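You operate a simulated robot arm through the tools that you are given. There is no shell and no other tool.

Carry out the task below with a simulated two-armed robot. There is one attempt and no reset: what you move stays moved.

## Task
Finish winding the white spool and put it in the yarn basket.
Fine: shut the yarn guide, crank till the yellow cone is bare, and open the guide again before you lift the spool out. Set down upright: white spool. Where these are worked on the way, their far stop is far enough and under half their travel is too little: yarn guide.

It is judged by the outcome, as a careful person would: the job done as asked, and still so three seconds after it is handed in. It fails if anything else is knocked over, pushed out of place, dropped, spilled or broken.

## Robot
Two 7-joint arms with three-finger grippers on one trunk that stands fixed in place. Base frame: the origin is at the foot of the trunk, x ahead of it, y to its left, z up; the work surface is at about z = 0.6. Units: m, rad, N and s.
The left shoulder is at [0.082, 0.126, 1.133], the right one opposite. With the tool pointing down near the work surface each hand reaches from about 0.1 to 0.8 m from the base axis, measured 20 degrees to its own side. Payload 2.94 kg a hand.
The TCP of each hand is the grasp point between the finger pads, 0.03 m short of the fingertips. In the tool frame z runs along the fingers and y along their closing line. The gripper opens to 0.128 m; its body begins 0.093 m behind the TCP.
Orientation is that of the tool frame in the base frame, as [roll, pitch, yaw] about the fixed x, y, z axes, in that order (R = Rz(yaw) Ry(pitch) Rx(roll)). With the fingers straight down and closing along the base's y, the tool's x points along the base's -x, its y along +y and its z along -z.

## Interface
- The arms move only by the tool send_rows. It takes "left_deltas", "right_deltas" or both (then of equal length, played together; a hand with none holds still); each is a list of rows, each a list of 3 entries, a list of its own where there are three numbers: the shift along the base's x, y, z in m, then the turn, a rotation vector about the base's x, y, z in rad, then the closure in counts, from 0 (fully open) to 255 (shut). In form: [[[dx, dy, dz], [wx, wy, wz], jaw], ...]. A call has 1 to 20 rows; each row shifts and turns the commanded pose from where the row before left it. A row lasts 0.2 s, in which the tool goes at most 0.05 m and 0.15 rad; a call with a longer step from one row to the next is refused whole, and so is a gripper value outside its range. A pose out of reach is approached as far as the arm can. The call stops where the force on the tool passes 40 N (or 10 N more than at its start, if that is more) or the arm is blocked; 0.2 s more then pass. The fingers move at their own pace (about 0.0842 m/s each) and stop on an object; they squeeze with about 28 N. The grip force told is the motor's: it shows also when the fingers shut on nothing. Time passes only in rows, and 0.2 s behind the last, so rows that do not move let the fingers close. The reply holds the time, the measured pose of the TCP, the force on the tool along the base axes, the opening and the grip force, in the units named above and with some noise, with the torque about the TCP (base axes, N m) and any sound that the robot's microphone picked up.
- Cameras (640 x 400 px; columns grow to the right, rows downward): "scene" is now at [0.1997, 0.0241, 1.2963]; the picture's right is [0.26, -0.97, 0.00], its down [-0.71, -0.19, -0.68] and it looks along [0.66, 0.17, -0.73] (base axes); focal length 214 px, centre (320, 200). "left" rides on the left gripper at [0.069, 0.015, -0.12] in its tool frame; the picture's right is [-0.21, 0.98, 0.00], its down [-0.82, -0.18, -0.54] and it looks along [-0.53, -0.12, 0.84] (tool axes); focal length 251 px, centre (320, 200). "right" rides on the right gripper at [0.069, -0.015, -0.12] in its tool frame; the picture's right is [0.21, 0.98, 0.00], its down [-0.82, 0.18, -0.54] and it looks along [-0.53, 0.12, 0.84] (tool axes); focal length 251 px, centre (320, 200). There is no depth. A picture from a camera that has moved, and an enlarged one, comes with that camera's place and axes in the base frame and with its lens. The place of the scene camera against the robot may be out by one fixed shift of up to 0.025 m in any direction.
- capture(camera): a new picture of that camera. The clock stands still meanwhile.
- lift_body(by): moves the trunk up (or, below 0, down) by that many m; the arms and the scene camera ride with it, the base frame stays. It gives what a move gives, with no picture.
- turn_head(pan, tilt): turns the head with the scene camera to pan (to the left, within 1.396 rad either way) and tilt (down, from -0.506 to 1.204), counted from straight ahead of the robot (the tilt from the chest, where the trunk bows). It gives what a move gives.
- inspect(camera, box): a new picture of the part [left, top, right, bottom] of that camera's present view, enlarged. The clock stands still meanwhile.
- hand_in(): hands the job in; it is judged then, once.

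Nothing tells you positions but the pictures and the camera data. Unless the task says otherwise, let go and move clear before handing in.

The tools are called after "Call:" as name(argument=value, ...) on one line, values as JSON. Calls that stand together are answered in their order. send_rows: Moves the arms, as the interface text tells. Its arguments: {"type":"object","properties":{"left_deltas":{"type":"array","items":{"type":"array"}},"right_deltas":{"type":"array","items":{"type":"array"}}},"required":[]} The other tools are called the same way: lift_body (by) moves the trunk up or down; turn_head (pan, tilt) turns the head that bears the scene camera; capture (camera) takes a picture; inspect (camera, box) takes an enlarged picture of a part of a camera's view; hand_in () hands the job in.

At the start:

```text
t: 0.0
left_eef_pos: [0.4428, 0.3271, 1.1015]
left_orientation: [3.14, -0.001, -3.141]
left_force: [-0.4, -0.5, 0.1]
left_torque: [0.01, -0.01, 0.05]
left_finger_gap: 0.1279
left_grip_force: 0.1
right_eef_pos: [0.6293, -0.1372, 1.1086]
right_orientation: [3.141, 0.001, 3.142]
right_force: [0.3, 0.2, -0.2]
right_torque: [0.04, -0.01, 0.01]
right_finger_gap: 0.1278
right_grip_force: 0.0
trunk travel left (down, up): [-0.35, 0.197]
head pan, tilt (commanded): [0.279, 0.841]
```

scene: 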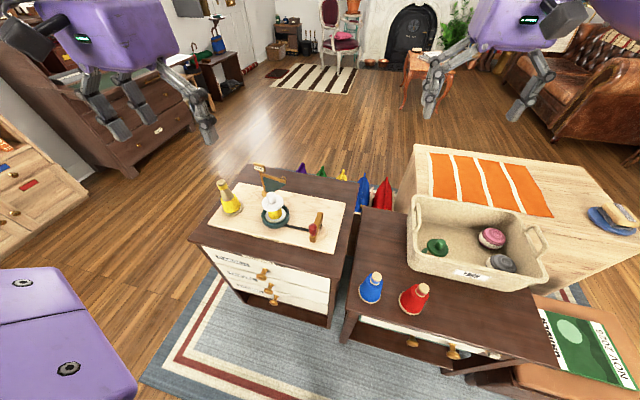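
right: 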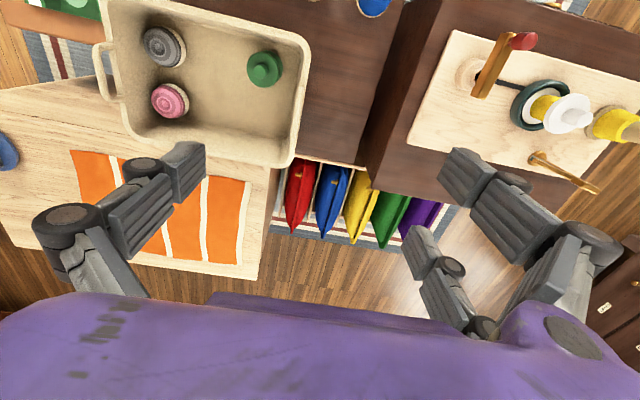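
left: 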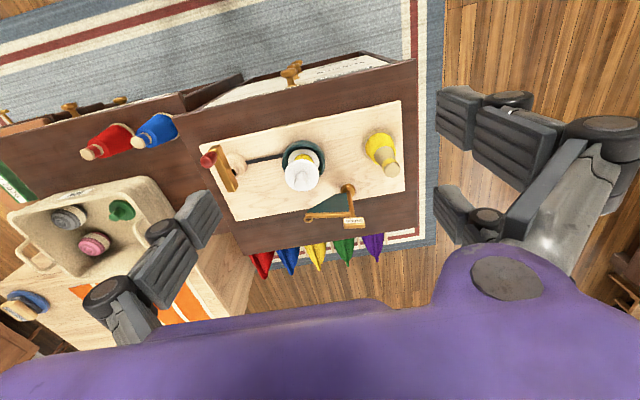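

I see a winding board on a small cabinet: a yellow cone, a white spool on a dark turntable, a crank with a red knob, and a green guide flag. The basket with other spools is to the right. I'll look closer first.

Call:
inspect(camera="scene", box=[190, 150, 370, 262])

Call:
inspect(camera="left", box=[190, 90, 420, 234])

Call:
inspect(camera="right", box=[400, 20, 640, 170])

Call:
inspect(camera="scene", box=[350, 180, 560, 311])

```text
3.56 times, centred on (280, 206) of scene
camera zoom: at [0.1997, 0.0241, 1.2963], right [0.26, -0.97, 0.0], down [-0.71, -0.19, -0.68], along [0.66, 0.17, -0.73], focal length 763 px, centre (462, 179)
```

zoom: 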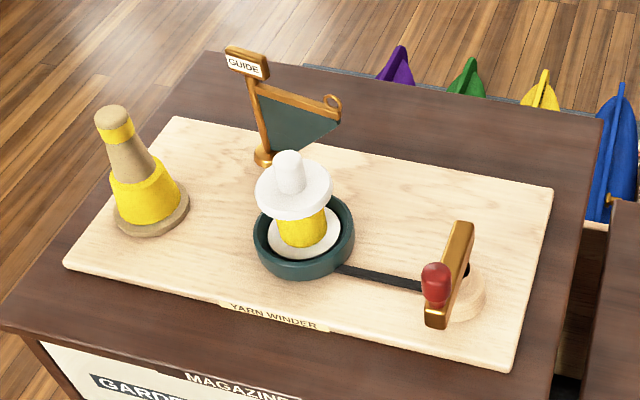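

```text
2.78 times, centred on (305, 162) of left
camera zoom: at [0.3741, 0.3429, 1.2216], right [0.21, 0.98, 0.0], down [0.82, -0.18, 0.54], along [0.53, -0.12, -0.84], focal length 698 px, centre (362, 306)
```

zoom: 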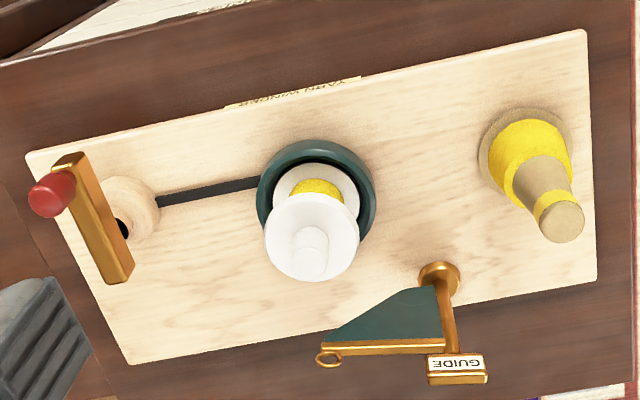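

```text
2.67 times, centred on (520, 95) of right
camera zoom: at [0.5603, -0.1522, 1.229], right [-0.21, 0.98, 0.0], down [0.82, 0.18, 0.54], along [0.53, 0.12, -0.84], focal length 670 px, centre (-213, 480)
```

zoom: 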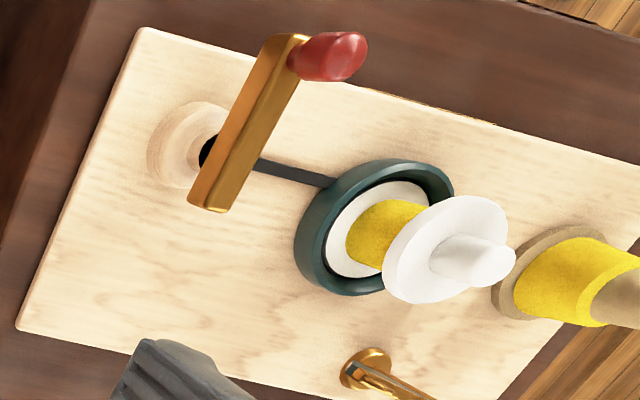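

```text
3.05 times, centred on (455, 246) of scene
camera zoom: at [0.1997, 0.0241, 1.2963], right [0.26, -0.97, 0.0], down [-0.71, -0.19, -0.68], along [0.66, 0.17, -0.73], focal length 654 px, centre (-91, 61)
```

zoom: 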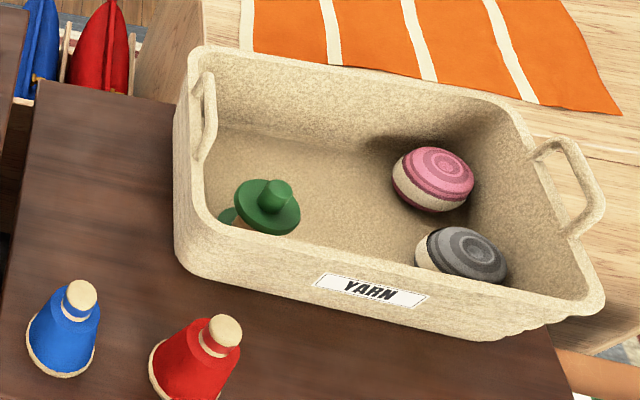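

I take the winder to be around x≈0.55, y≈0.27 and the crank axis to be vertical. I'll move the left hand back and lower for a second viewpoint, to fix positions.

Call:
send_rows(left_deltas=[[[-0.03, -0.02, -0.03], [0, 0, 0], 0], [[-0.03, -0.02, -0.03], [0, 0, 0], 0], [[-0.03, -0.02, -0.03], [0, 0, 0], 0], [[0, 0, -0.02], [0, 0, 0], 0], [[0, 0, 0], [0, 0, 0], 0]])

```text
t: 1.2
left_eef_pos: [0.3513, 0.268, 0.9914]
left_orientation: [3.141, 0.001, 3.141]
left_force: [-0.6, -0.5, -0.2]
left_torque: [-0.08, -0.02, 0.0]
left_finger_gap: 0.128
left_grip_force: 0.0
right_eef_pos: [0.6282, -0.1375, 1.1097]
right_orientation: [-3.141, 0.002, -3.141]
right_force: [-0.5, 0.7, -0.4]
right_torque: [0.04, -0.04, 0.03]
right_finger_gap: 0.1281
right_grip_force: 0.1
trunk travel left (down, up): [-0.35, 0.197]
head pan, tilt (commanded): [0.279, 0.841]
```

Call:
capture(camera="left")

Call:
capture(camera="scene")

```text
taken
camera left: at [0.2836, 0.2824, 1.1111], right [0.21, 0.98, 0.0], down [0.82, -0.18, 0.54], along [0.53, -0.12, -0.84], focal length 251 px, centre (320, 200)
```

left: 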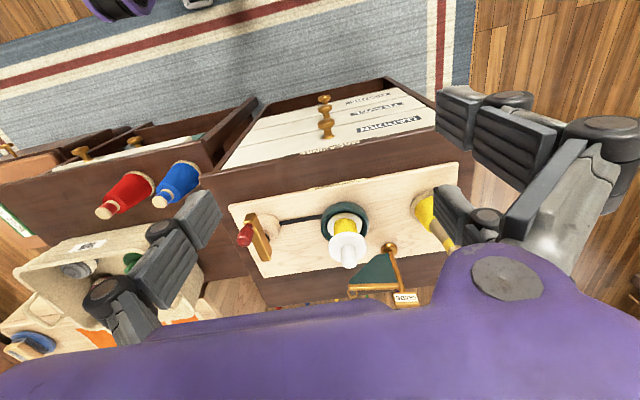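

```text
taken
camera scene: at [0.2014, 0.0185, 1.2982], right [0.19, -0.98, 0.0], down [-0.71, -0.13, -0.7], along [0.68, 0.13, -0.72], focal length 214 px, centre (320, 200)
```

scene: 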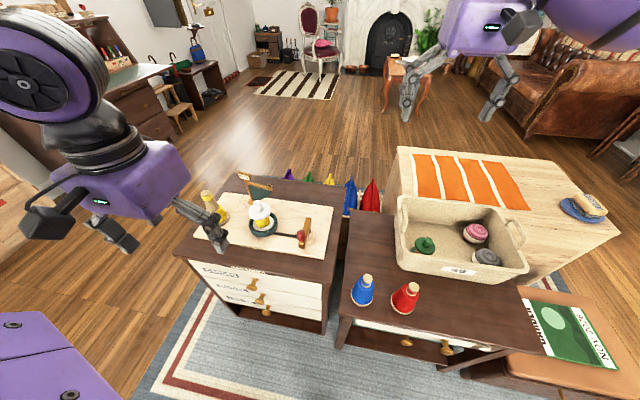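

I see the winder again from a nearer angle; I'll enlarge it to triangulate the spool, crank knob and guide.

Call:
inspect(camera="left", box=[210, 155, 470, 317])

Call:
inspect(camera="scene", box=[180, 165, 340, 265])

Call:
inspect(camera="right", box=[400, 20, 640, 170])

Call:
inspect(camera="right", box=[60, 0, 380, 200])

```text
2.46 times, centred on (340, 236) of left
camera zoom: at [0.2836, 0.2824, 1.1111], right [0.21, 0.98, 0.0], down [0.82, -0.18, 0.54], along [0.53, -0.12, -0.84], focal length 619 px, centre (271, 111)
```

zoom: 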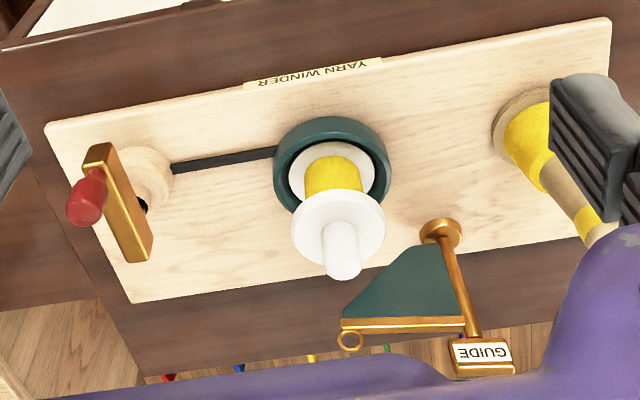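

```text
4.00 times, centred on (260, 215) of scene
camera zoom: at [0.2014, 0.0185, 1.2982], right [0.19, -0.98, 0.0], down [-0.71, -0.13, -0.7], along [0.68, 0.13, -0.72], focal length 858 px, centre (560, 140)
```

zoom: 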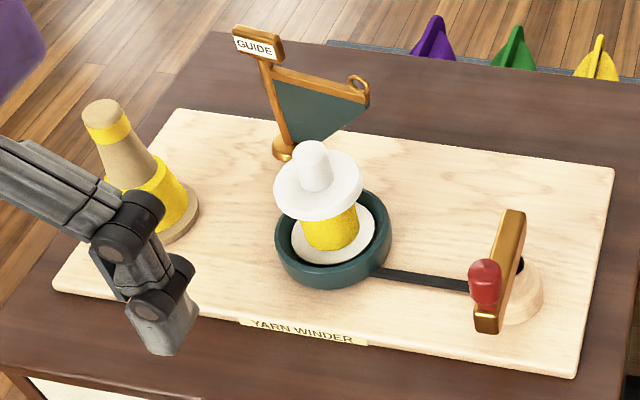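

```text
2.67 times, centred on (520, 95) of right
camera zoom: at [0.5597, -0.1524, 1.2293], right [-0.21, 0.98, 0.0], down [0.82, 0.18, 0.54], along [0.53, 0.12, -0.84], focal length 670 px, centre (-213, 480)
```

zoom: 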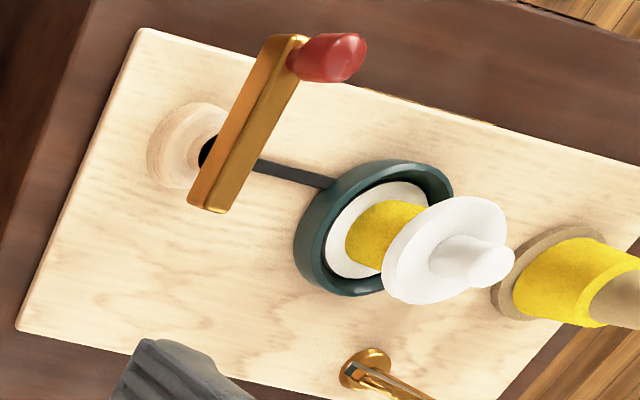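

```text
2.00 times, centred on (220, 100) of right
camera zoom: at [0.5597, -0.1524, 1.2293], right [-0.21, 0.98, 0.0], down [0.82, 0.18, 0.54], along [0.53, 0.12, -0.84], focal length 503 px, centre (520, 400)
```

zoom: 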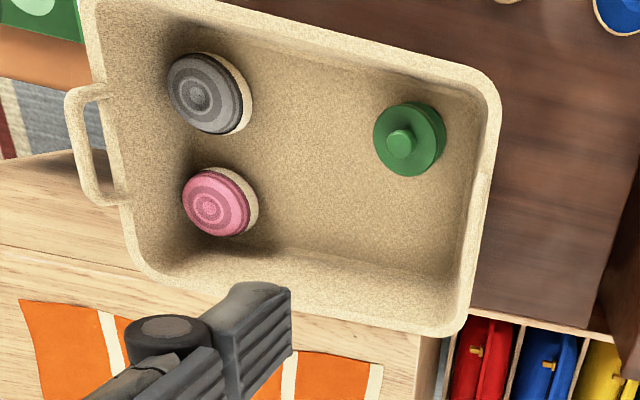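

Spool tip is near (0.574, 0.266, 0.84), the crank knob near (0.50, 0.12, 0.835) and the guide post near (0.67, 0.343), with its flag pointing -y. I'll close the left hand to see its shut shape before pushing the flag.

Call:
send_rows(left_deltas=[[[0, 0.03, 0], [0, 0, 0], 255], [[0, 0.02, 0], [0, 0, 0], 255], [[0, 0, 0], [0, 0, 0], 255], [[0, 0, 0], [0, 0, 0], 255], [[0, 0, 0], [0, 0, 0], 255]])

Call:
capture(camera="left")

Call:
capture(camera="scene")

```text
t: 2.4
left_eef_pos: [0.3532, 0.3186, 0.9907]
left_orientation: [-3.141, 0.0, -3.141]
left_force: [0.4, 0.0, 0.6]
left_torque: [-0.02, -0.01, -0.01]
left_finger_gap: 0.0002
left_grip_force: 3.0
right_eef_pos: [0.6289, -0.1371, 1.1084]
right_orientation: [-3.141, 0.0, -3.142]
right_force: [-0.6, 0.2, 0.8]
right_torque: [0.02, -0.02, -0.03]
right_finger_gap: 0.128
right_grip_force: 0.0
trunk travel left (down, up): [-0.35, 0.197]
head pan, tilt (commanded): [0.279, 0.841]
```

```text
taken
camera left: at [0.2844, 0.3332, 1.1109], right [0.21, 0.98, 0.0], down [0.82, -0.18, 0.54], along [0.53, -0.12, -0.84], focal length 251 px, centre (320, 200)
```

left: 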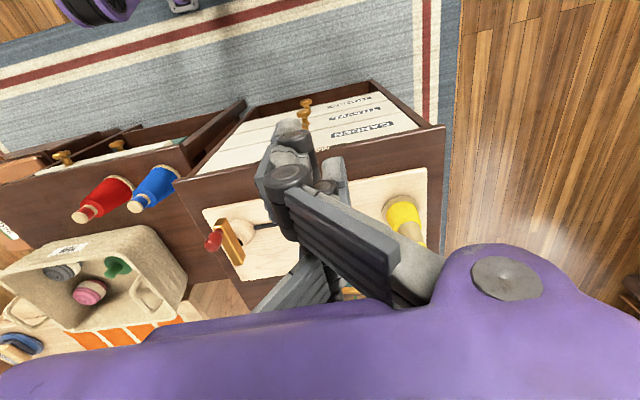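

```text
taken
camera scene: at [0.2012, 0.0225, 1.2979], right [0.23, -0.97, 0.0], down [-0.7, -0.17, -0.69], along [0.67, 0.16, -0.72], focal length 214 px, centre (320, 200)
```

scene: 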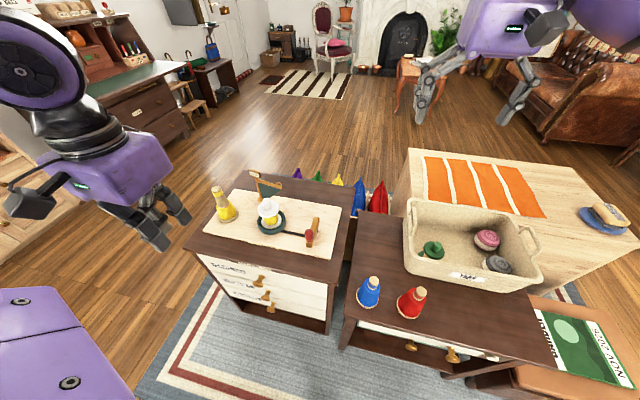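

I see the fingers shut but want to know their footprint; I'll enlarge both views of the left hand.

Call:
inspect(camera="left", box=[220, 90, 460, 320])

Call:
inspect(camera="scene", box=[0, 100, 260, 270])

Call:
inspect(camera="right", box=[0, 100, 640, 400])

```text
1.74 times, centred on (340, 205) of left
camera zoom: at [0.2844, 0.3332, 1.1109], right [0.21, 0.98, 0.0], down [0.82, -0.18, 0.54], along [0.53, -0.12, -0.84], focal length 437 px, centre (285, 191)
```

zoom: 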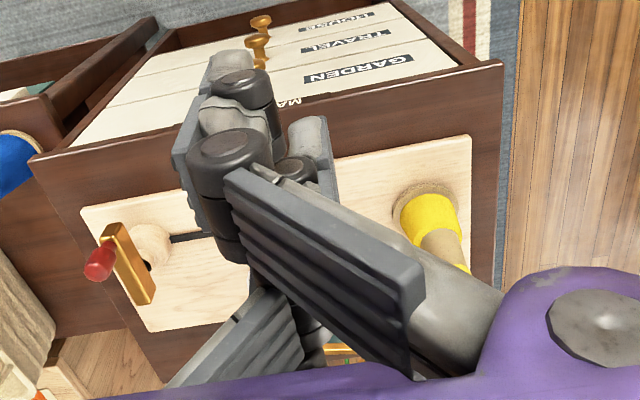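

```text
2.35 times, centred on (130, 185) of scene
camera zoom: at [0.2012, 0.0225, 1.2979], right [0.23, -0.97, 0.0], down [-0.7, -0.17, -0.69], along [0.67, 0.16, -0.72], focal length 505 px, centre (767, 235)
```

zoom: 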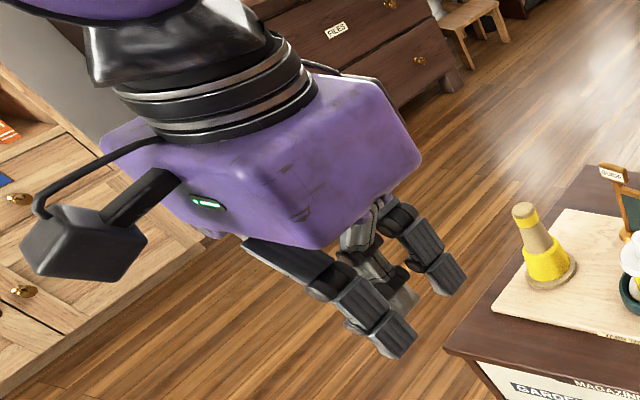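

```text
1.00 times, centred on (320, 250) of right (not enlarged: the box is as wide or as high as the picture)
camera zoom: at [0.5604, -0.1522, 1.2289], right [-0.21, 0.98, 0.0], down [0.82, 0.18, 0.54], along [0.53, 0.12, -0.84], focal length 251 px, centre (320, 150)
```

zoom: 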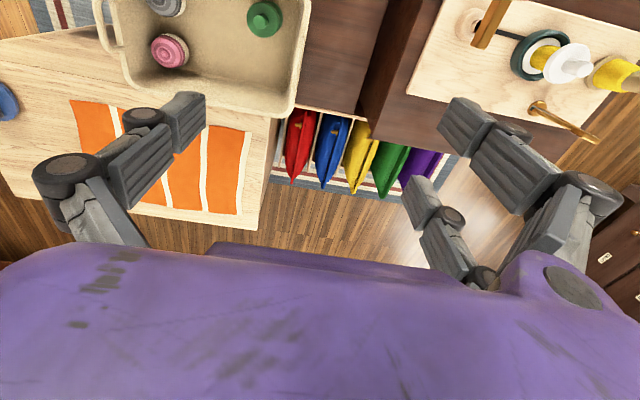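

The hand has two fingers on its +y side and one thumb opposite, with a gap between the two fingers. I'll measure that gap with enlarged views of the open right hand.

Call:
inspect(camera="right", box=[380, 130, 640, 300])

Call:
inspect(camera="right", box=[20, 120, 240, 300])

Call:
inspect(camera="scene", box=[390, 0, 560, 130])

```text
2.35 times, centred on (510, 215) of right
camera zoom: at [0.5604, -0.1522, 1.2289], right [-0.21, 0.98, 0.0], down [0.82, 0.18, 0.54], along [0.53, 0.12, -0.84], focal length 592 px, centre (-127, 165)
```

zoom: 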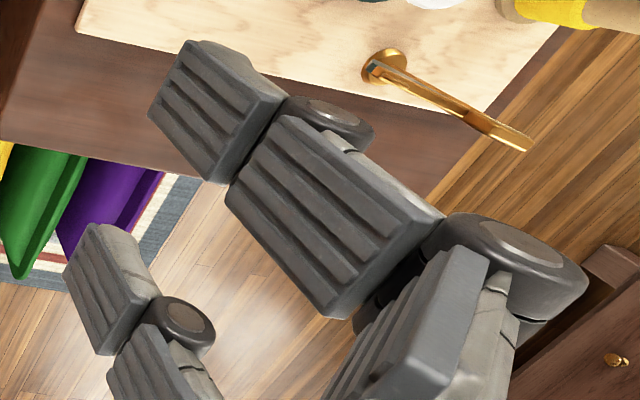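

```text
2.22 times, centred on (130, 210) of right
camera zoom: at [0.5604, -0.1522, 1.2289], right [-0.21, 0.98, 0.0], down [0.82, 0.18, 0.54], along [0.53, 0.12, -0.84], focal length 559 px, centre (742, 178)
```

zoom: 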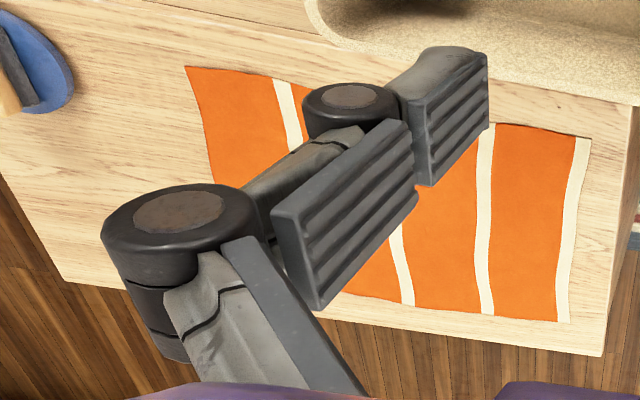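

```text
3.08 times, centred on (475, 65) of scene
camera zoom: at [0.2012, 0.0225, 1.2979], right [0.23, -0.97, 0.0], down [-0.7, -0.17, -0.69], along [0.67, 0.16, -0.72], focal length 660 px, centre (-157, 615)
```

zoom: 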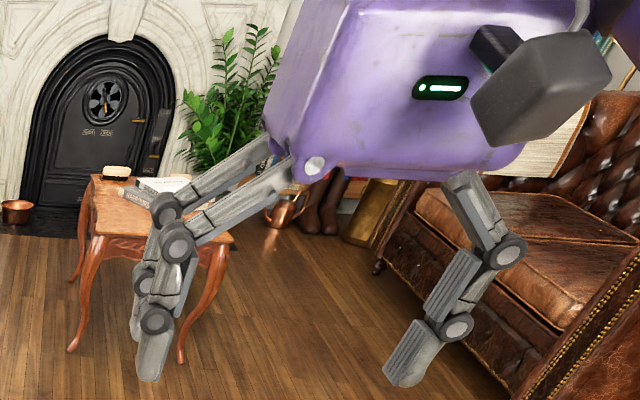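

The two fingers sit about ±0.027 either side of centre with a gap of about 0.035, and the thumb is in the middle. My plan is to push the flag and crank knob with the thumb alone, hand open, and grip the spool by its flange. First I'll take the left hand nearer the guide to measure it.

Call:
send_rows(left_deltas=[[[0.04, 0.02, 0.01], [0, 0, 0], 0], [[0.04, 0.02, 0], [0, 0, 0], 0], [[0.03, 0.02, 0], [0, 0, 0], 0], [[0.03, 0.02, 0], [0, 0, 0], 0], [[0, 0, 0], [0, 0, 0], 0], [[0, 0, 0], [0, 0, 0], 0]])

Call:
capture(camera="left")

Call:
inspect(camera="left", box=[200, 100, 440, 250])

```text
t: 3.8
left_eef_pos: [0.494, 0.3994, 1.002]
left_orientation: [-3.141, 0.002, -3.141]
left_force: [1.0, 0.3, 0.0]
left_torque: [-0.02, -0.01, 0.01]
left_finger_gap: 0.1279
left_grip_force: 0.1
right_eef_pos: [0.6299, -0.1368, 1.1092]
right_orientation: [3.141, -0.002, 3.141]
right_force: [0.8, 0.1, 0.2]
right_torque: [-0.04, 0.03, 0.02]
right_finger_gap: 0.1279
right_grip_force: 0.1
trunk travel left (down, up): [-0.35, 0.197]
head pan, tilt (commanded): [0.279, 0.841]
```

```text
taken
camera left: at [0.4252, 0.4138, 1.1212], right [0.21, 0.98, 0.0], down [0.82, -0.18, 0.54], along [0.53, -0.12, -0.84], focal length 251 px, centre (320, 200)
```

left: 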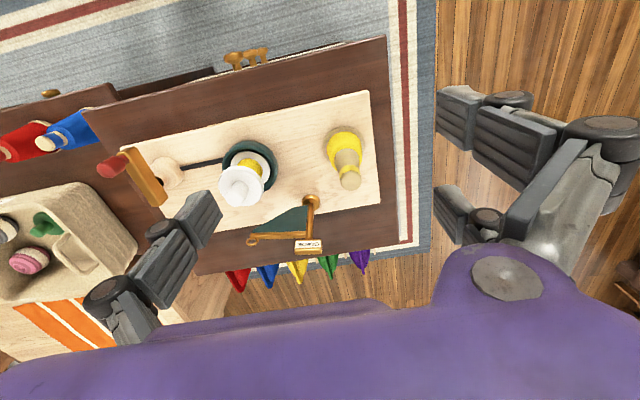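

```text
2.67 times, centred on (320, 175) of left
camera zoom: at [0.4252, 0.4138, 1.1212], right [0.21, 0.98, 0.0], down [0.82, -0.18, 0.54], along [0.53, -0.12, -0.84], focal length 670 px, centre (320, 267)
```

zoom: 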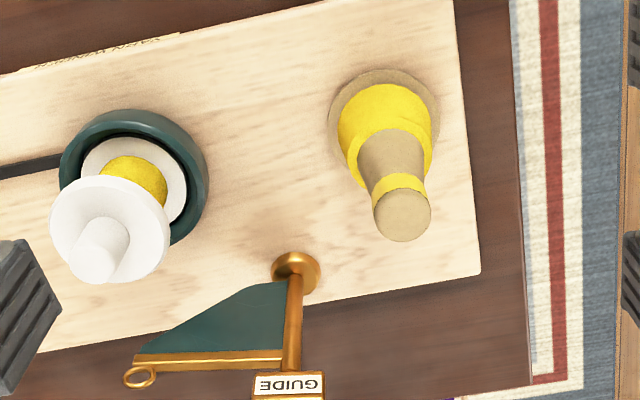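

The guide post is at about (0.670, 0.344). The flag bar is at z≈0.82, with its tip ring at (0.658, 0.257) and the sign up to z≈0.865. I'll take the left hand, open, over the far side of the flag so the thumb comes down at +x of it.

Call:
send_rows(left_deltas=[[[0.045, -0.008, 0], [0, 0, 0], 0], [[0.045, -0.008, 0], [0, 0, 0], 0], [[0.045, -0.008, 0], [0, 0, 0], 0], [[0.045, -0.008, 0], [0, 0, 0], 0], [[0.03, -0.002, 0], [0, 0, 0], 0], [[0, 0, -0.04], [0, 0, 0], 0], [[0, 0, -0.04], [0, 0, 0], 0], [[0, 0, -0.02], [0, 0, 0], 0], [[0, 0, 0], [0, 0, 0], 0]])

Call:
capture(camera="left")

Call:
inspect(camera="scene", box=[170, 110, 370, 260])

Call:
inspect(camera="right", box=[420, 0, 640, 200])

```text
t: 5.8
left_eef_pos: [0.7021, 0.3646, 0.9008]
left_orientation: [-3.141, -0.002, -3.141]
left_force: [-0.5, -0.7, 0.5]
left_torque: [0.01, -0.02, -0.01]
left_finger_gap: 0.1279
left_grip_force: 0.0
right_eef_pos: [0.6283, -0.1378, 1.1087]
right_orientation: [-3.141, 0.001, 3.141]
right_force: [1.2, -0.9, -0.5]
right_torque: [-0.01, 0.0, 0.01]
right_finger_gap: 0.1277
right_grip_force: 0.1
trunk travel left (down, up): [-0.35, 0.197]
head pan, tilt (commanded): [0.279, 0.841]
```

```text
taken
camera left: at [0.6331, 0.3789, 1.0202], right [0.21, 0.98, 0.0], down [0.82, -0.18, 0.54], along [0.53, -0.12, -0.84], focal length 251 px, centre (320, 200)
```

left: 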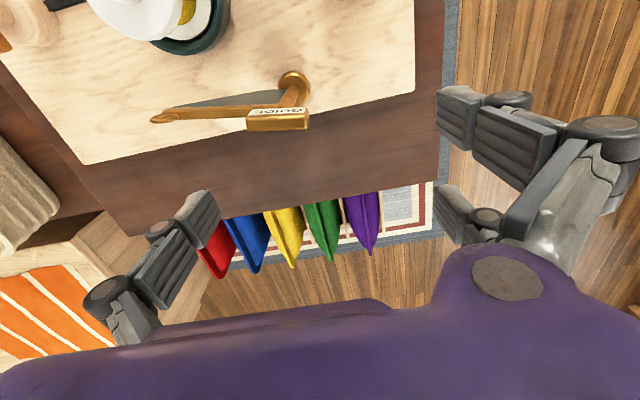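

```text
2.67 times, centred on (270, 185) of scene
camera zoom: at [0.1914, 0.0579, 1.3126], right [0.62, -0.78, 0.0], down [-0.46, -0.37, -0.81], along [0.63, 0.5, -0.59], focal length 572 px, centre (453, 240)
```

zoom: 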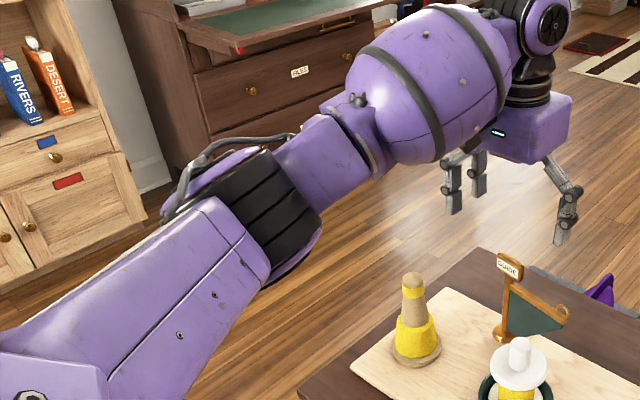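

```text
2.00 times, centred on (530, 100) of right
camera zoom: at [0.5602, -0.1523, 1.229], right [-0.21, 0.98, 0.0], down [0.82, 0.18, 0.54], along [0.53, 0.12, -0.84], focal length 503 px, centre (-100, 400)
```

zoom: 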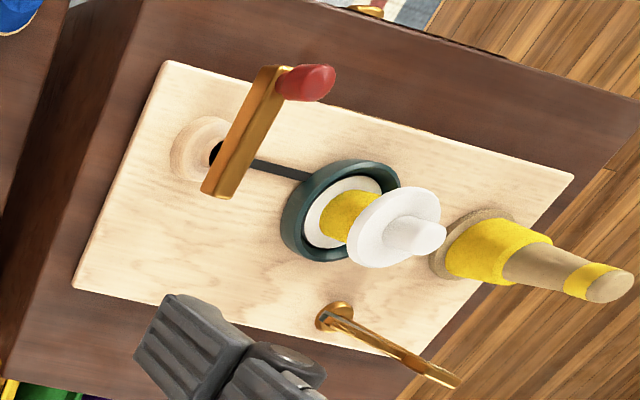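

The thumb is over the far side of the flag and clear of it. The head camera seems to have swung, so I'll reset the head aim and check nothing is in contact.

Call:
turn_head(pan=0.35, tilt=0.8)

Call:
capture(camera="scene")

```text
t: 6.5
left_eef_pos: [0.7012, 0.3645, 0.9029]
left_orientation: [-3.141, -0.001, 3.141]
left_force: [0.3, -0.3, 0.3]
left_torque: [0.0, 0.0, -0.01]
left_finger_gap: 0.1276
left_grip_force: 0.0
right_eef_pos: [0.6283, -0.1368, 1.1093]
right_orientation: [3.14, 0.0, -3.141]
right_force: [-0.3, 0.7, 0.6]
right_torque: [0.0, 0.0, -0.01]
right_finger_gap: 0.1282
right_grip_force: 0.2
trunk travel left (down, up): [-0.35, 0.197]
head pan, tilt (commanded): [0.351, 0.799]
```

```text
taken
camera scene: at [0.1914, 0.058, 1.3126], right [0.62, -0.78, 0.0], down [-0.46, -0.37, -0.81], along [0.63, 0.5, -0.59], focal length 214 px, centre (320, 200)
```

scene: 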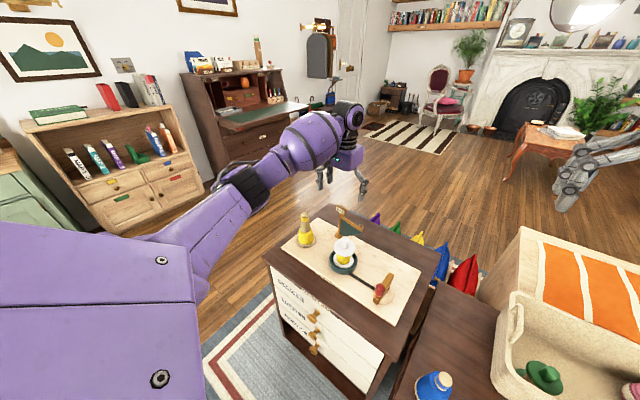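

The head is not following its command and looks held by the left upper arm. I'll command it to where it already sits, to relieve any pressing.

Call:
turn_head(pan=0.67, tilt=0.65)

Call:
inspect(camera="scene", box=[260, 170, 440, 320])

```text
t: 7.3
left_eef_pos: [0.7024, 0.3638, 0.9017]
left_orientation: [3.14, 0.0, -3.141]
left_force: [-0.1, -0.7, 0.5]
left_torque: [-0.02, -0.01, 0.0]
left_finger_gap: 0.128
left_grip_force: 0.0
right_eef_pos: [0.6287, -0.1369, 1.1096]
right_orientation: [-3.14, 0.0, 3.141]
right_force: [0.2, -0.2, 0.5]
right_torque: [0.02, -0.03, 0.03]
right_finger_gap: 0.1281
right_grip_force: 0.0
trunk travel left (down, up): [-0.35, 0.197]
head pan, tilt (commanded): [0.67, 0.649]
```

```text
2.67 times, centred on (350, 245) of scene
camera zoom: at [0.1915, 0.0584, 1.3133], right [0.62, -0.78, 0.0], down [-0.46, -0.36, -0.81], along [0.64, 0.51, -0.58], focal length 572 px, centre (240, 80)
```

zoom: 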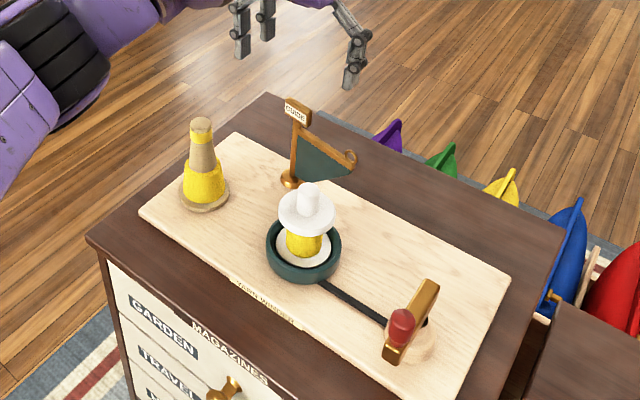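

The view now shows the winder and the left fingers well. I'll lower the left hand so the thumb stands behind (at +x of) the flag.

Call:
send_rows(left_deltas=[[[0, 0, -0.04], [0, 0, 0], 0], [[0, 0, -0.04], [0, 0, 0], 0], [[0, 0, -0.02], [0, 0, 0], 0], [[0, 0, 0], [0, 0, 0], 0]])

Call:
inspect(camera="scene", box=[260, 150, 440, 300])

Call:
capture(camera="left")

Call:
inspect(camera="right", box=[420, 0, 640, 200])

```text
t: 8.3
left_eef_pos: [0.702, 0.3647, 0.8013]
left_orientation: [3.141, -0.001, -3.14]
left_force: [0.6, 0.2, 0.1]
left_torque: [-0.04, -0.03, -0.04]
left_finger_gap: 0.1277
left_grip_force: 0.0
right_eef_pos: [0.6291, -0.1369, 1.1089]
right_orientation: [3.141, 0.0, -3.141]
right_force: [-0.2, -0.2, -0.5]
right_torque: [0.02, 0.03, 0.0]
right_finger_gap: 0.1279
right_grip_force: 0.0
trunk travel left (down, up): [-0.35, 0.197]
head pan, tilt (commanded): [0.67, 0.649]
```

```text
2.67 times, centred on (350, 225) of scene
camera zoom: at [0.192, 0.0569, 1.3125], right [0.61, -0.79, 0.0], down [-0.47, -0.36, -0.81], along [0.64, 0.49, -0.59], focal length 572 px, centre (240, 133)
```

zoom: 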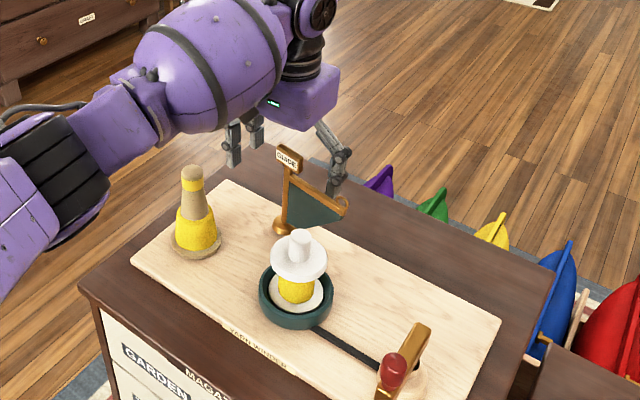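

```text
taken
camera left: at [0.6338, 0.3789, 0.9206], right [0.21, 0.98, 0.0], down [0.82, -0.18, 0.54], along [0.53, -0.12, -0.84], focal length 251 px, centre (320, 200)
```

left: 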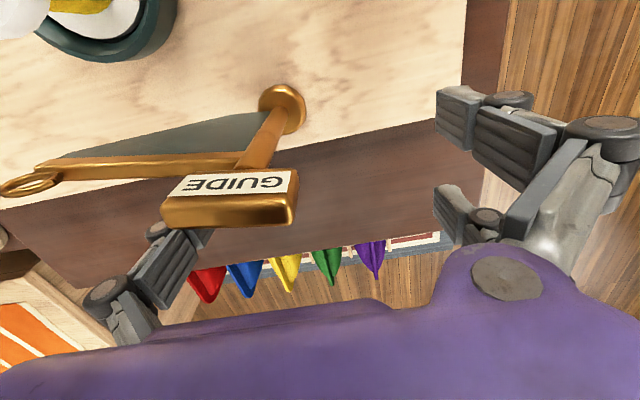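

```text
2.00 times, centred on (530, 100) of right
camera zoom: at [0.5602, -0.1523, 1.2291], right [-0.21, 0.98, 0.0], down [0.82, 0.18, 0.54], along [0.53, 0.12, -0.84], focal length 503 px, centre (-100, 400)
```

zoom: 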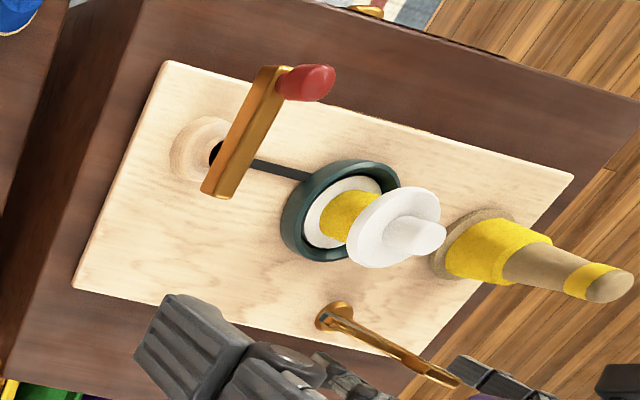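

The thumb is down behind the flag with nothing touching. I'll sweep it toward -x along the flag's arc, first to about half travel.

Call:
send_rows(left_deltas=[[[-0.012, 0, 0], [0, 0, 0], 0], [[-0.012, 0, 0], [0, 0, 0], 0], [[-0.0107, 0.0005, 0], [0, 0, 0], 0], [[-0.0108, 0.0005, 0], [0, 0, 0], 0], [[-0.009, 0.004, 0], [0, 0, 0], 0], [[-0.0085, 0.004, 0], [0, 0, 0], 0], [[0, 0, 0], [0, 0, 0], 0]])

Call:
inspect(camera="scene", box=[260, 150, 440, 300])

Call:
inspect(camera="right", box=[420, 0, 640, 200])

Call:
capture(camera="left")

```text
t: 9.9
left_eef_pos: [0.6389, 0.3746, 0.8021]
left_orientation: [3.141, 0.0, 3.141]
left_force: [-0.3, -1.0, 0.3]
left_torque: [0.02, 0.0, 0.0]
left_finger_gap: 0.1279
left_grip_force: 0.1
right_eef_pos: [0.6292, -0.1369, 1.1089]
right_orientation: [3.141, 0.0, 3.141]
right_force: [0.2, 1.0, -0.5]
right_torque: [0.03, 0.01, -0.04]
right_finger_gap: 0.1279
right_grip_force: 0.1
trunk travel left (down, up): [-0.35, 0.197]
head pan, tilt (commanded): [0.67, 0.649]
```

```text
2.67 times, centred on (350, 225) of scene
camera zoom: at [0.191, 0.0576, 1.3108], right [0.62, -0.78, 0.0], down [-0.47, -0.38, -0.8], along [0.62, 0.49, -0.6], focal length 572 px, centre (240, 133)
```

zoom: 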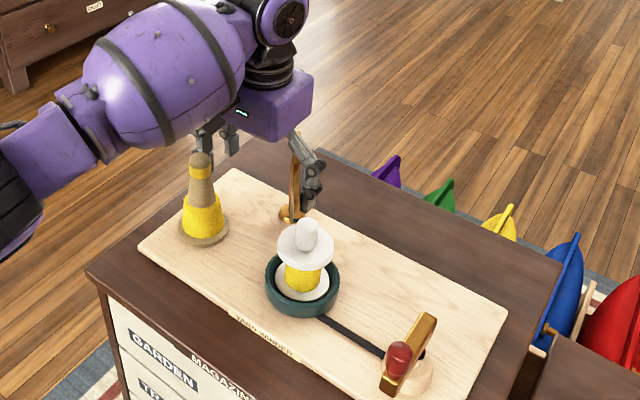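

```text
2.00 times, centred on (530, 100) of right
camera zoom: at [0.5604, -0.1522, 1.2289], right [-0.21, 0.98, 0.0], down [0.82, 0.18, 0.54], along [0.53, 0.12, -0.84], focal length 503 px, centre (-100, 400)
```

zoom: 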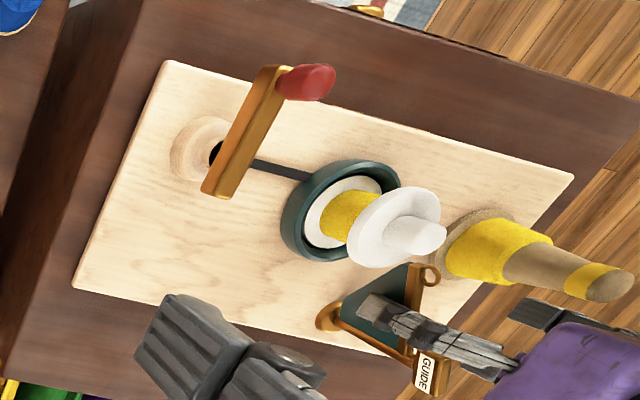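

```text
taken
camera left: at [0.5709, 0.3882, 0.9215], right [0.21, 0.98, 0.0], down [0.82, -0.18, 0.54], along [0.53, -0.12, -0.84], focal length 251 px, centre (320, 200)
```

left: 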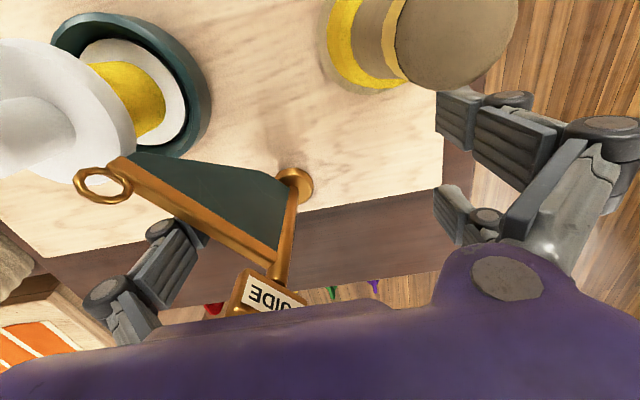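

The guide swings freely and is at roughly half travel, clear of the spool. I'll continue pushing to its far stop.

Call:
send_rows(left_deltas=[[[-0.007, 0.0067, 0], [0, 0, 0], 0], [[-0.0067, 0.0067, 0], [0, 0, 0], 0], [[-0.004, 0.0085, 0], [0, 0, 0], 0], [[-0.004, 0.0085, 0], [0, 0, 0], 0], [[-0.001, 0.006, 0], [0, 0, 0], 0], [[0, 0, 0], [0, 0, 0], 0]])

Call:
inspect(camera="scene", box=[260, 150, 440, 300])

Call:
inspect(camera="right", box=[420, 0, 640, 200])

Call:
capture(camera="left")

```text
t: 11.3
left_eef_pos: [0.6181, 0.404, 0.8018]
left_orientation: [-3.137, 0.0, 3.135]
left_force: [4.0, -32.7, -7.7]
left_torque: [1.03, -0.22, -0.08]
left_finger_gap: 0.1282
left_grip_force: 0.4
right_eef_pos: [0.63, -0.1385, 1.108]
right_orientation: [3.141, -0.001, 3.14]
right_force: [0.3, 0.8, 0.0]
right_torque: [0.02, 0.01, -0.01]
right_finger_gap: 0.1282
right_grip_force: 0.0
trunk travel left (down, up): [-0.35, 0.197]
head pan, tilt (commanded): [0.67, 0.649]
```

```text
2.67 times, centred on (350, 225) of scene
camera zoom: at [0.1919, 0.0546, 1.3108], right [0.62, -0.78, 0.0], down [-0.47, -0.37, -0.8], along [0.62, 0.5, -0.6], focal length 572 px, centre (240, 133)
```

zoom: 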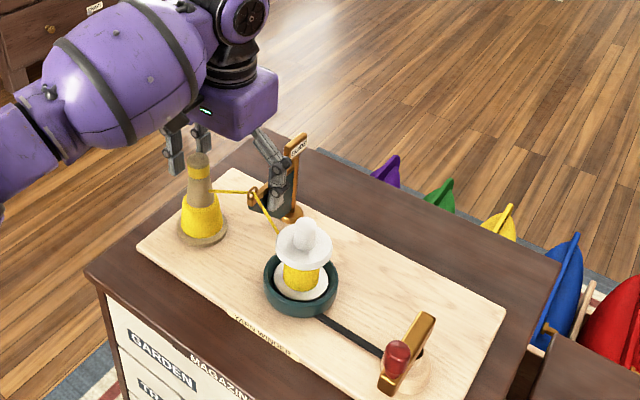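

```text
2.00 times, centred on (530, 100) of right
camera zoom: at [0.5612, -0.1551, 1.2281], right [-0.21, 0.98, 0.0], down [0.82, 0.18, 0.54], along [0.53, 0.12, -0.84], focal length 503 px, centre (-100, 400)
```

zoom: 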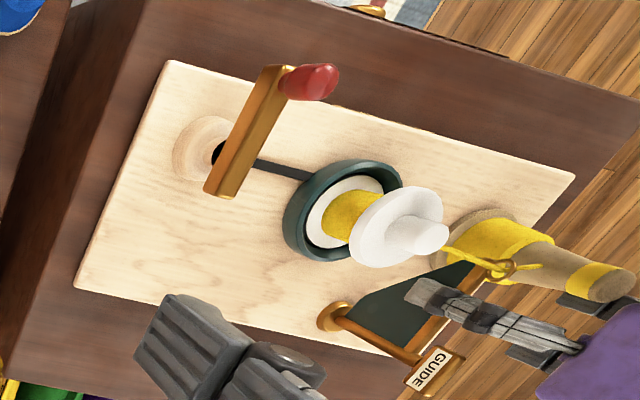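

```text
taken
camera left: at [0.55, 0.4201, 0.9211], right [0.22, 0.98, 0.0], down [0.82, -0.18, 0.54], along [0.53, -0.12, -0.84], focal length 251 px, centre (320, 200)
```

left: 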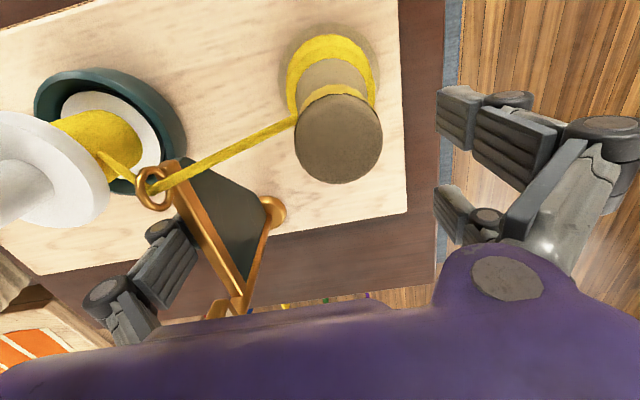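

The guide is against its stop with the yarn threaded through its ring from cone to spool. I'll back the thumb off gently and lift the left hand clear.

Call:
send_rows(left_deltas=[[[0.002, -0.006, 0], [0, 0, 0], 0], [[0.003, -0.006, 0], [0, 0, 0], 0], [[0.002, -0.003, 0], [0, 0, 0], 0], [[0, 0, 0.04], [0, 0, 0], 0], [[0, 0, 0.05], [0, 0, 0], 0], [[0, 0, 0.05], [0, 0, 0], 0], [[0, 0, 0.04], [0, 0, 0], 0], [[0, 0, 0], [0, 0, 0], 0]])

Call:
inspect(camera="scene", box=[260, 150, 440, 300])

Call:
inspect(camera="right", box=[420, 0, 640, 200])

Call:
capture(camera="left")

```text
t: 13.1
left_eef_pos: [0.6235, 0.3942, 0.9822]
left_orientation: [-3.14, 0.002, 3.141]
left_force: [-0.8, 0.3, -0.1]
left_torque: [0.03, 0.0, 0.01]
left_finger_gap: 0.1281
left_grip_force: 0.1
right_eef_pos: [0.6292, -0.1366, 1.1088]
right_orientation: [3.141, 0.0, 3.142]
right_force: [0.0, -0.5, -0.1]
right_torque: [-0.05, 0.01, -0.02]
right_finger_gap: 0.1283
right_grip_force: 0.1
trunk travel left (down, up): [-0.35, 0.197]
head pan, tilt (commanded): [0.67, 0.649]
```

```text
2.67 times, centred on (350, 225) of scene
camera zoom: at [0.1898, 0.0607, 1.3123], right [0.65, -0.76, 0.0], down [-0.45, -0.38, -0.81], along [0.61, 0.52, -0.59], focal length 572 px, centre (240, 133)
```

zoom: 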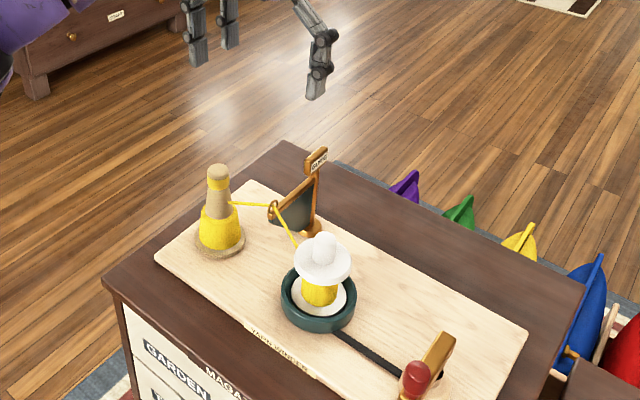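

```text
2.00 times, centred on (530, 100) of right
camera zoom: at [0.5606, -0.1519, 1.2288], right [-0.21, 0.98, 0.0], down [0.82, 0.18, 0.54], along [0.53, 0.12, -0.84], focal length 503 px, centre (-100, 400)
```

zoom: 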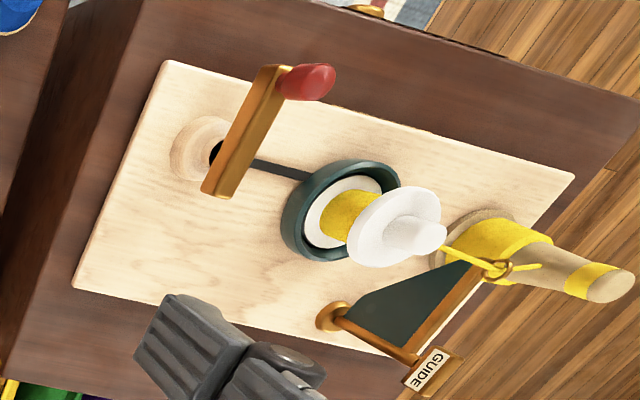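

```text
taken
camera left: at [0.5553, 0.4087, 1.1022], right [0.21, 0.98, 0.0], down [0.82, -0.18, 0.54], along [0.53, -0.12, -0.84], focal length 251 px, centre (320, 200)
```

left: 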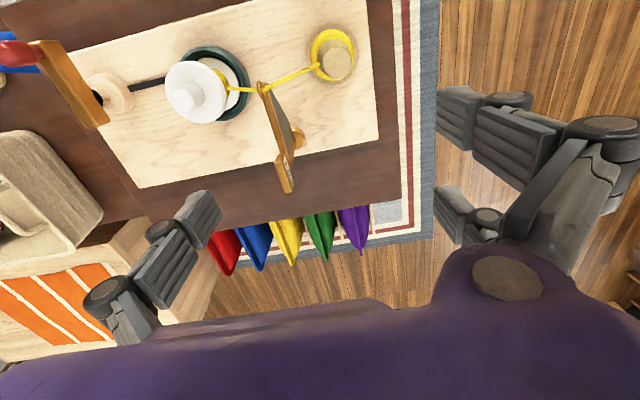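

The guide stays shut by itself. Next is the crank: I'll turn the right hand a quarter turn (thumb toward +x) and bring it over the crank's near side, while parking the left hand further left where its camera watches the cone.

Call:
send_rows(left_deltas=[[[0, 0, 0.02], [0, 0, 0], 0], [[-0.02, 0.005, 0.02], [0, 0, 0], 0], [[-0.02, 0.005, 0.01], [0, 0, 0], 0], [[-0.02, 0.005, 0.01], [0, 0, 0], 0], [[-0.02, 0.005, 0.01], [0, 0, 0], 0], [[-0.02, 0.005, 0], [0, 0, 0], 0], [[-0.02, 0.005, 0], [0, 0, 0], 0], [[-0.02, 0.005, 0], [0, 0, 0], 0], [[-0.01, 0.005, 0], [0, 0, 0], 0], [[0, 0, 0], [0, 0, 0], 0], [[0, 0, 0], [0, 0, 0], 0], [[0, 0, 0], [0, 0, 0], 0]], right_deltas=[[[-0.017, 0.0196, -0.0145], [0, 0, 0.1428], 0], [[-0.017, 0.0196, -0.0145], [0, 0, 0.1428], 0], [[-0.017, 0.0196, -0.0145], [0, 0, 0.1428], 0], [[-0.017, 0.0196, -0.0145], [0, 0, 0.1428], 0], [[-0.017, 0.0196, -0.0145], [0, 0, 0.1428], 0], [[-0.017, 0.0196, -0.0145], [0, 0, 0.1428], 0], [[-0.017, 0.0196, -0.0145], [0, 0, 0.1428], 0], [[-0.017, 0.0196, -0.0145], [0, 0, 0.1428], 0], [[-0.017, 0.0196, -0.0145], [0, 0, 0.1428], 0], [[-0.017, 0.0196, -0.0145], [0, 0, 0.1428], 0], [[-0.017, 0.0196, -0.0145], [0, 0, 0.1428], 0], [[0, 0, 0], [0, 0, 0], 0]])

Call:
capture(camera="right")

Call:
capture(camera="left")

Call:
capture(camera="scene")

```text
t: 15.7
left_eef_pos: [0.4737, 0.4347, 1.0527]
left_orientation: [-3.141, 0.0, 3.14]
left_force: [-0.2, 0.0, 0.4]
left_torque: [0.03, 0.02, -0.01]
left_finger_gap: 0.1283
left_grip_force: 0.1
right_eef_pos: [0.4408, 0.0789, 0.9499]
right_orientation: [3.141, 0.0, -1.57]
right_force: [-0.7, -0.1, -0.1]
right_torque: [0.01, 0.03, -0.02]
right_finger_gap: 0.1284
right_grip_force: 0.2
trunk travel left (down, up): [-0.35, 0.197]
head pan, tilt (commanded): [0.67, 0.649]
```

```text
taken
camera right: at [0.4577, 0.009, 1.0698], right [-0.98, -0.22, 0.0], down [-0.18, 0.82, 0.54], along [-0.12, 0.53, -0.84], focal length 251 px, centre (320, 200)
```

right: 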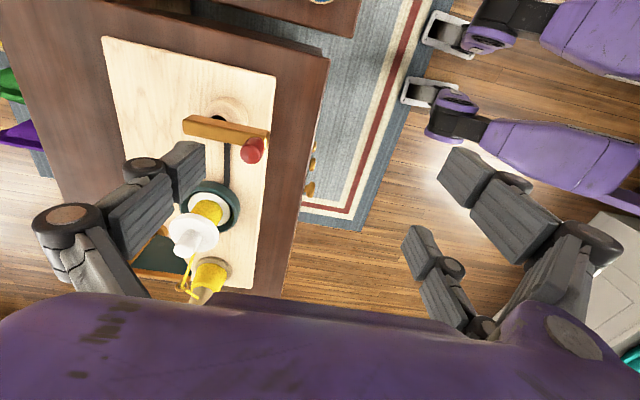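

```text
taken
camera left: at [0.4053, 0.4487, 1.172], right [0.21, 0.98, 0.0], down [0.82, -0.18, 0.54], along [0.53, -0.12, -0.84], focal length 251 px, centre (320, 200)
```

left: 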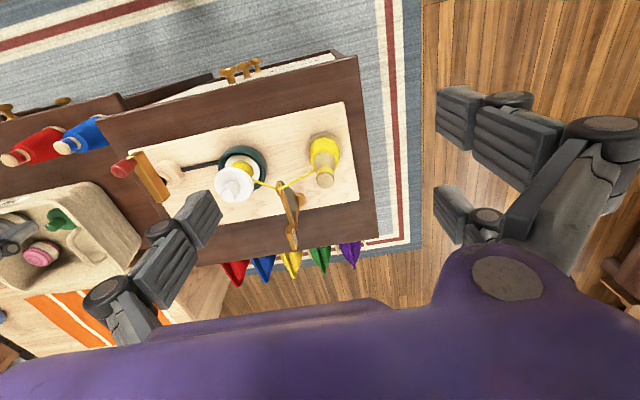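

```text
taken
camera scene: at [0.1909, 0.0572, 1.3109], right [0.62, -0.78, 0.0], down [-0.47, -0.38, -0.8], along [0.62, 0.49, -0.6], focal length 214 px, centre (320, 200)
```

scene: 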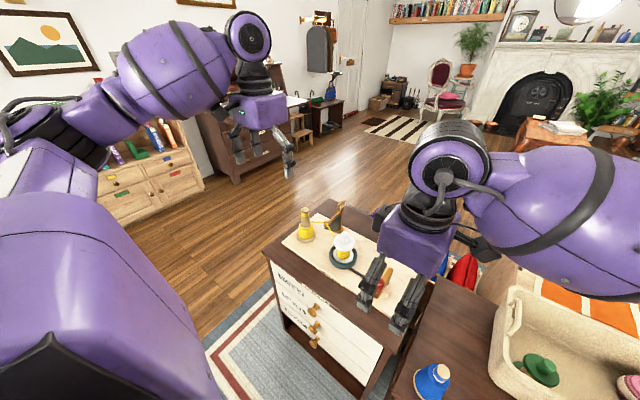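

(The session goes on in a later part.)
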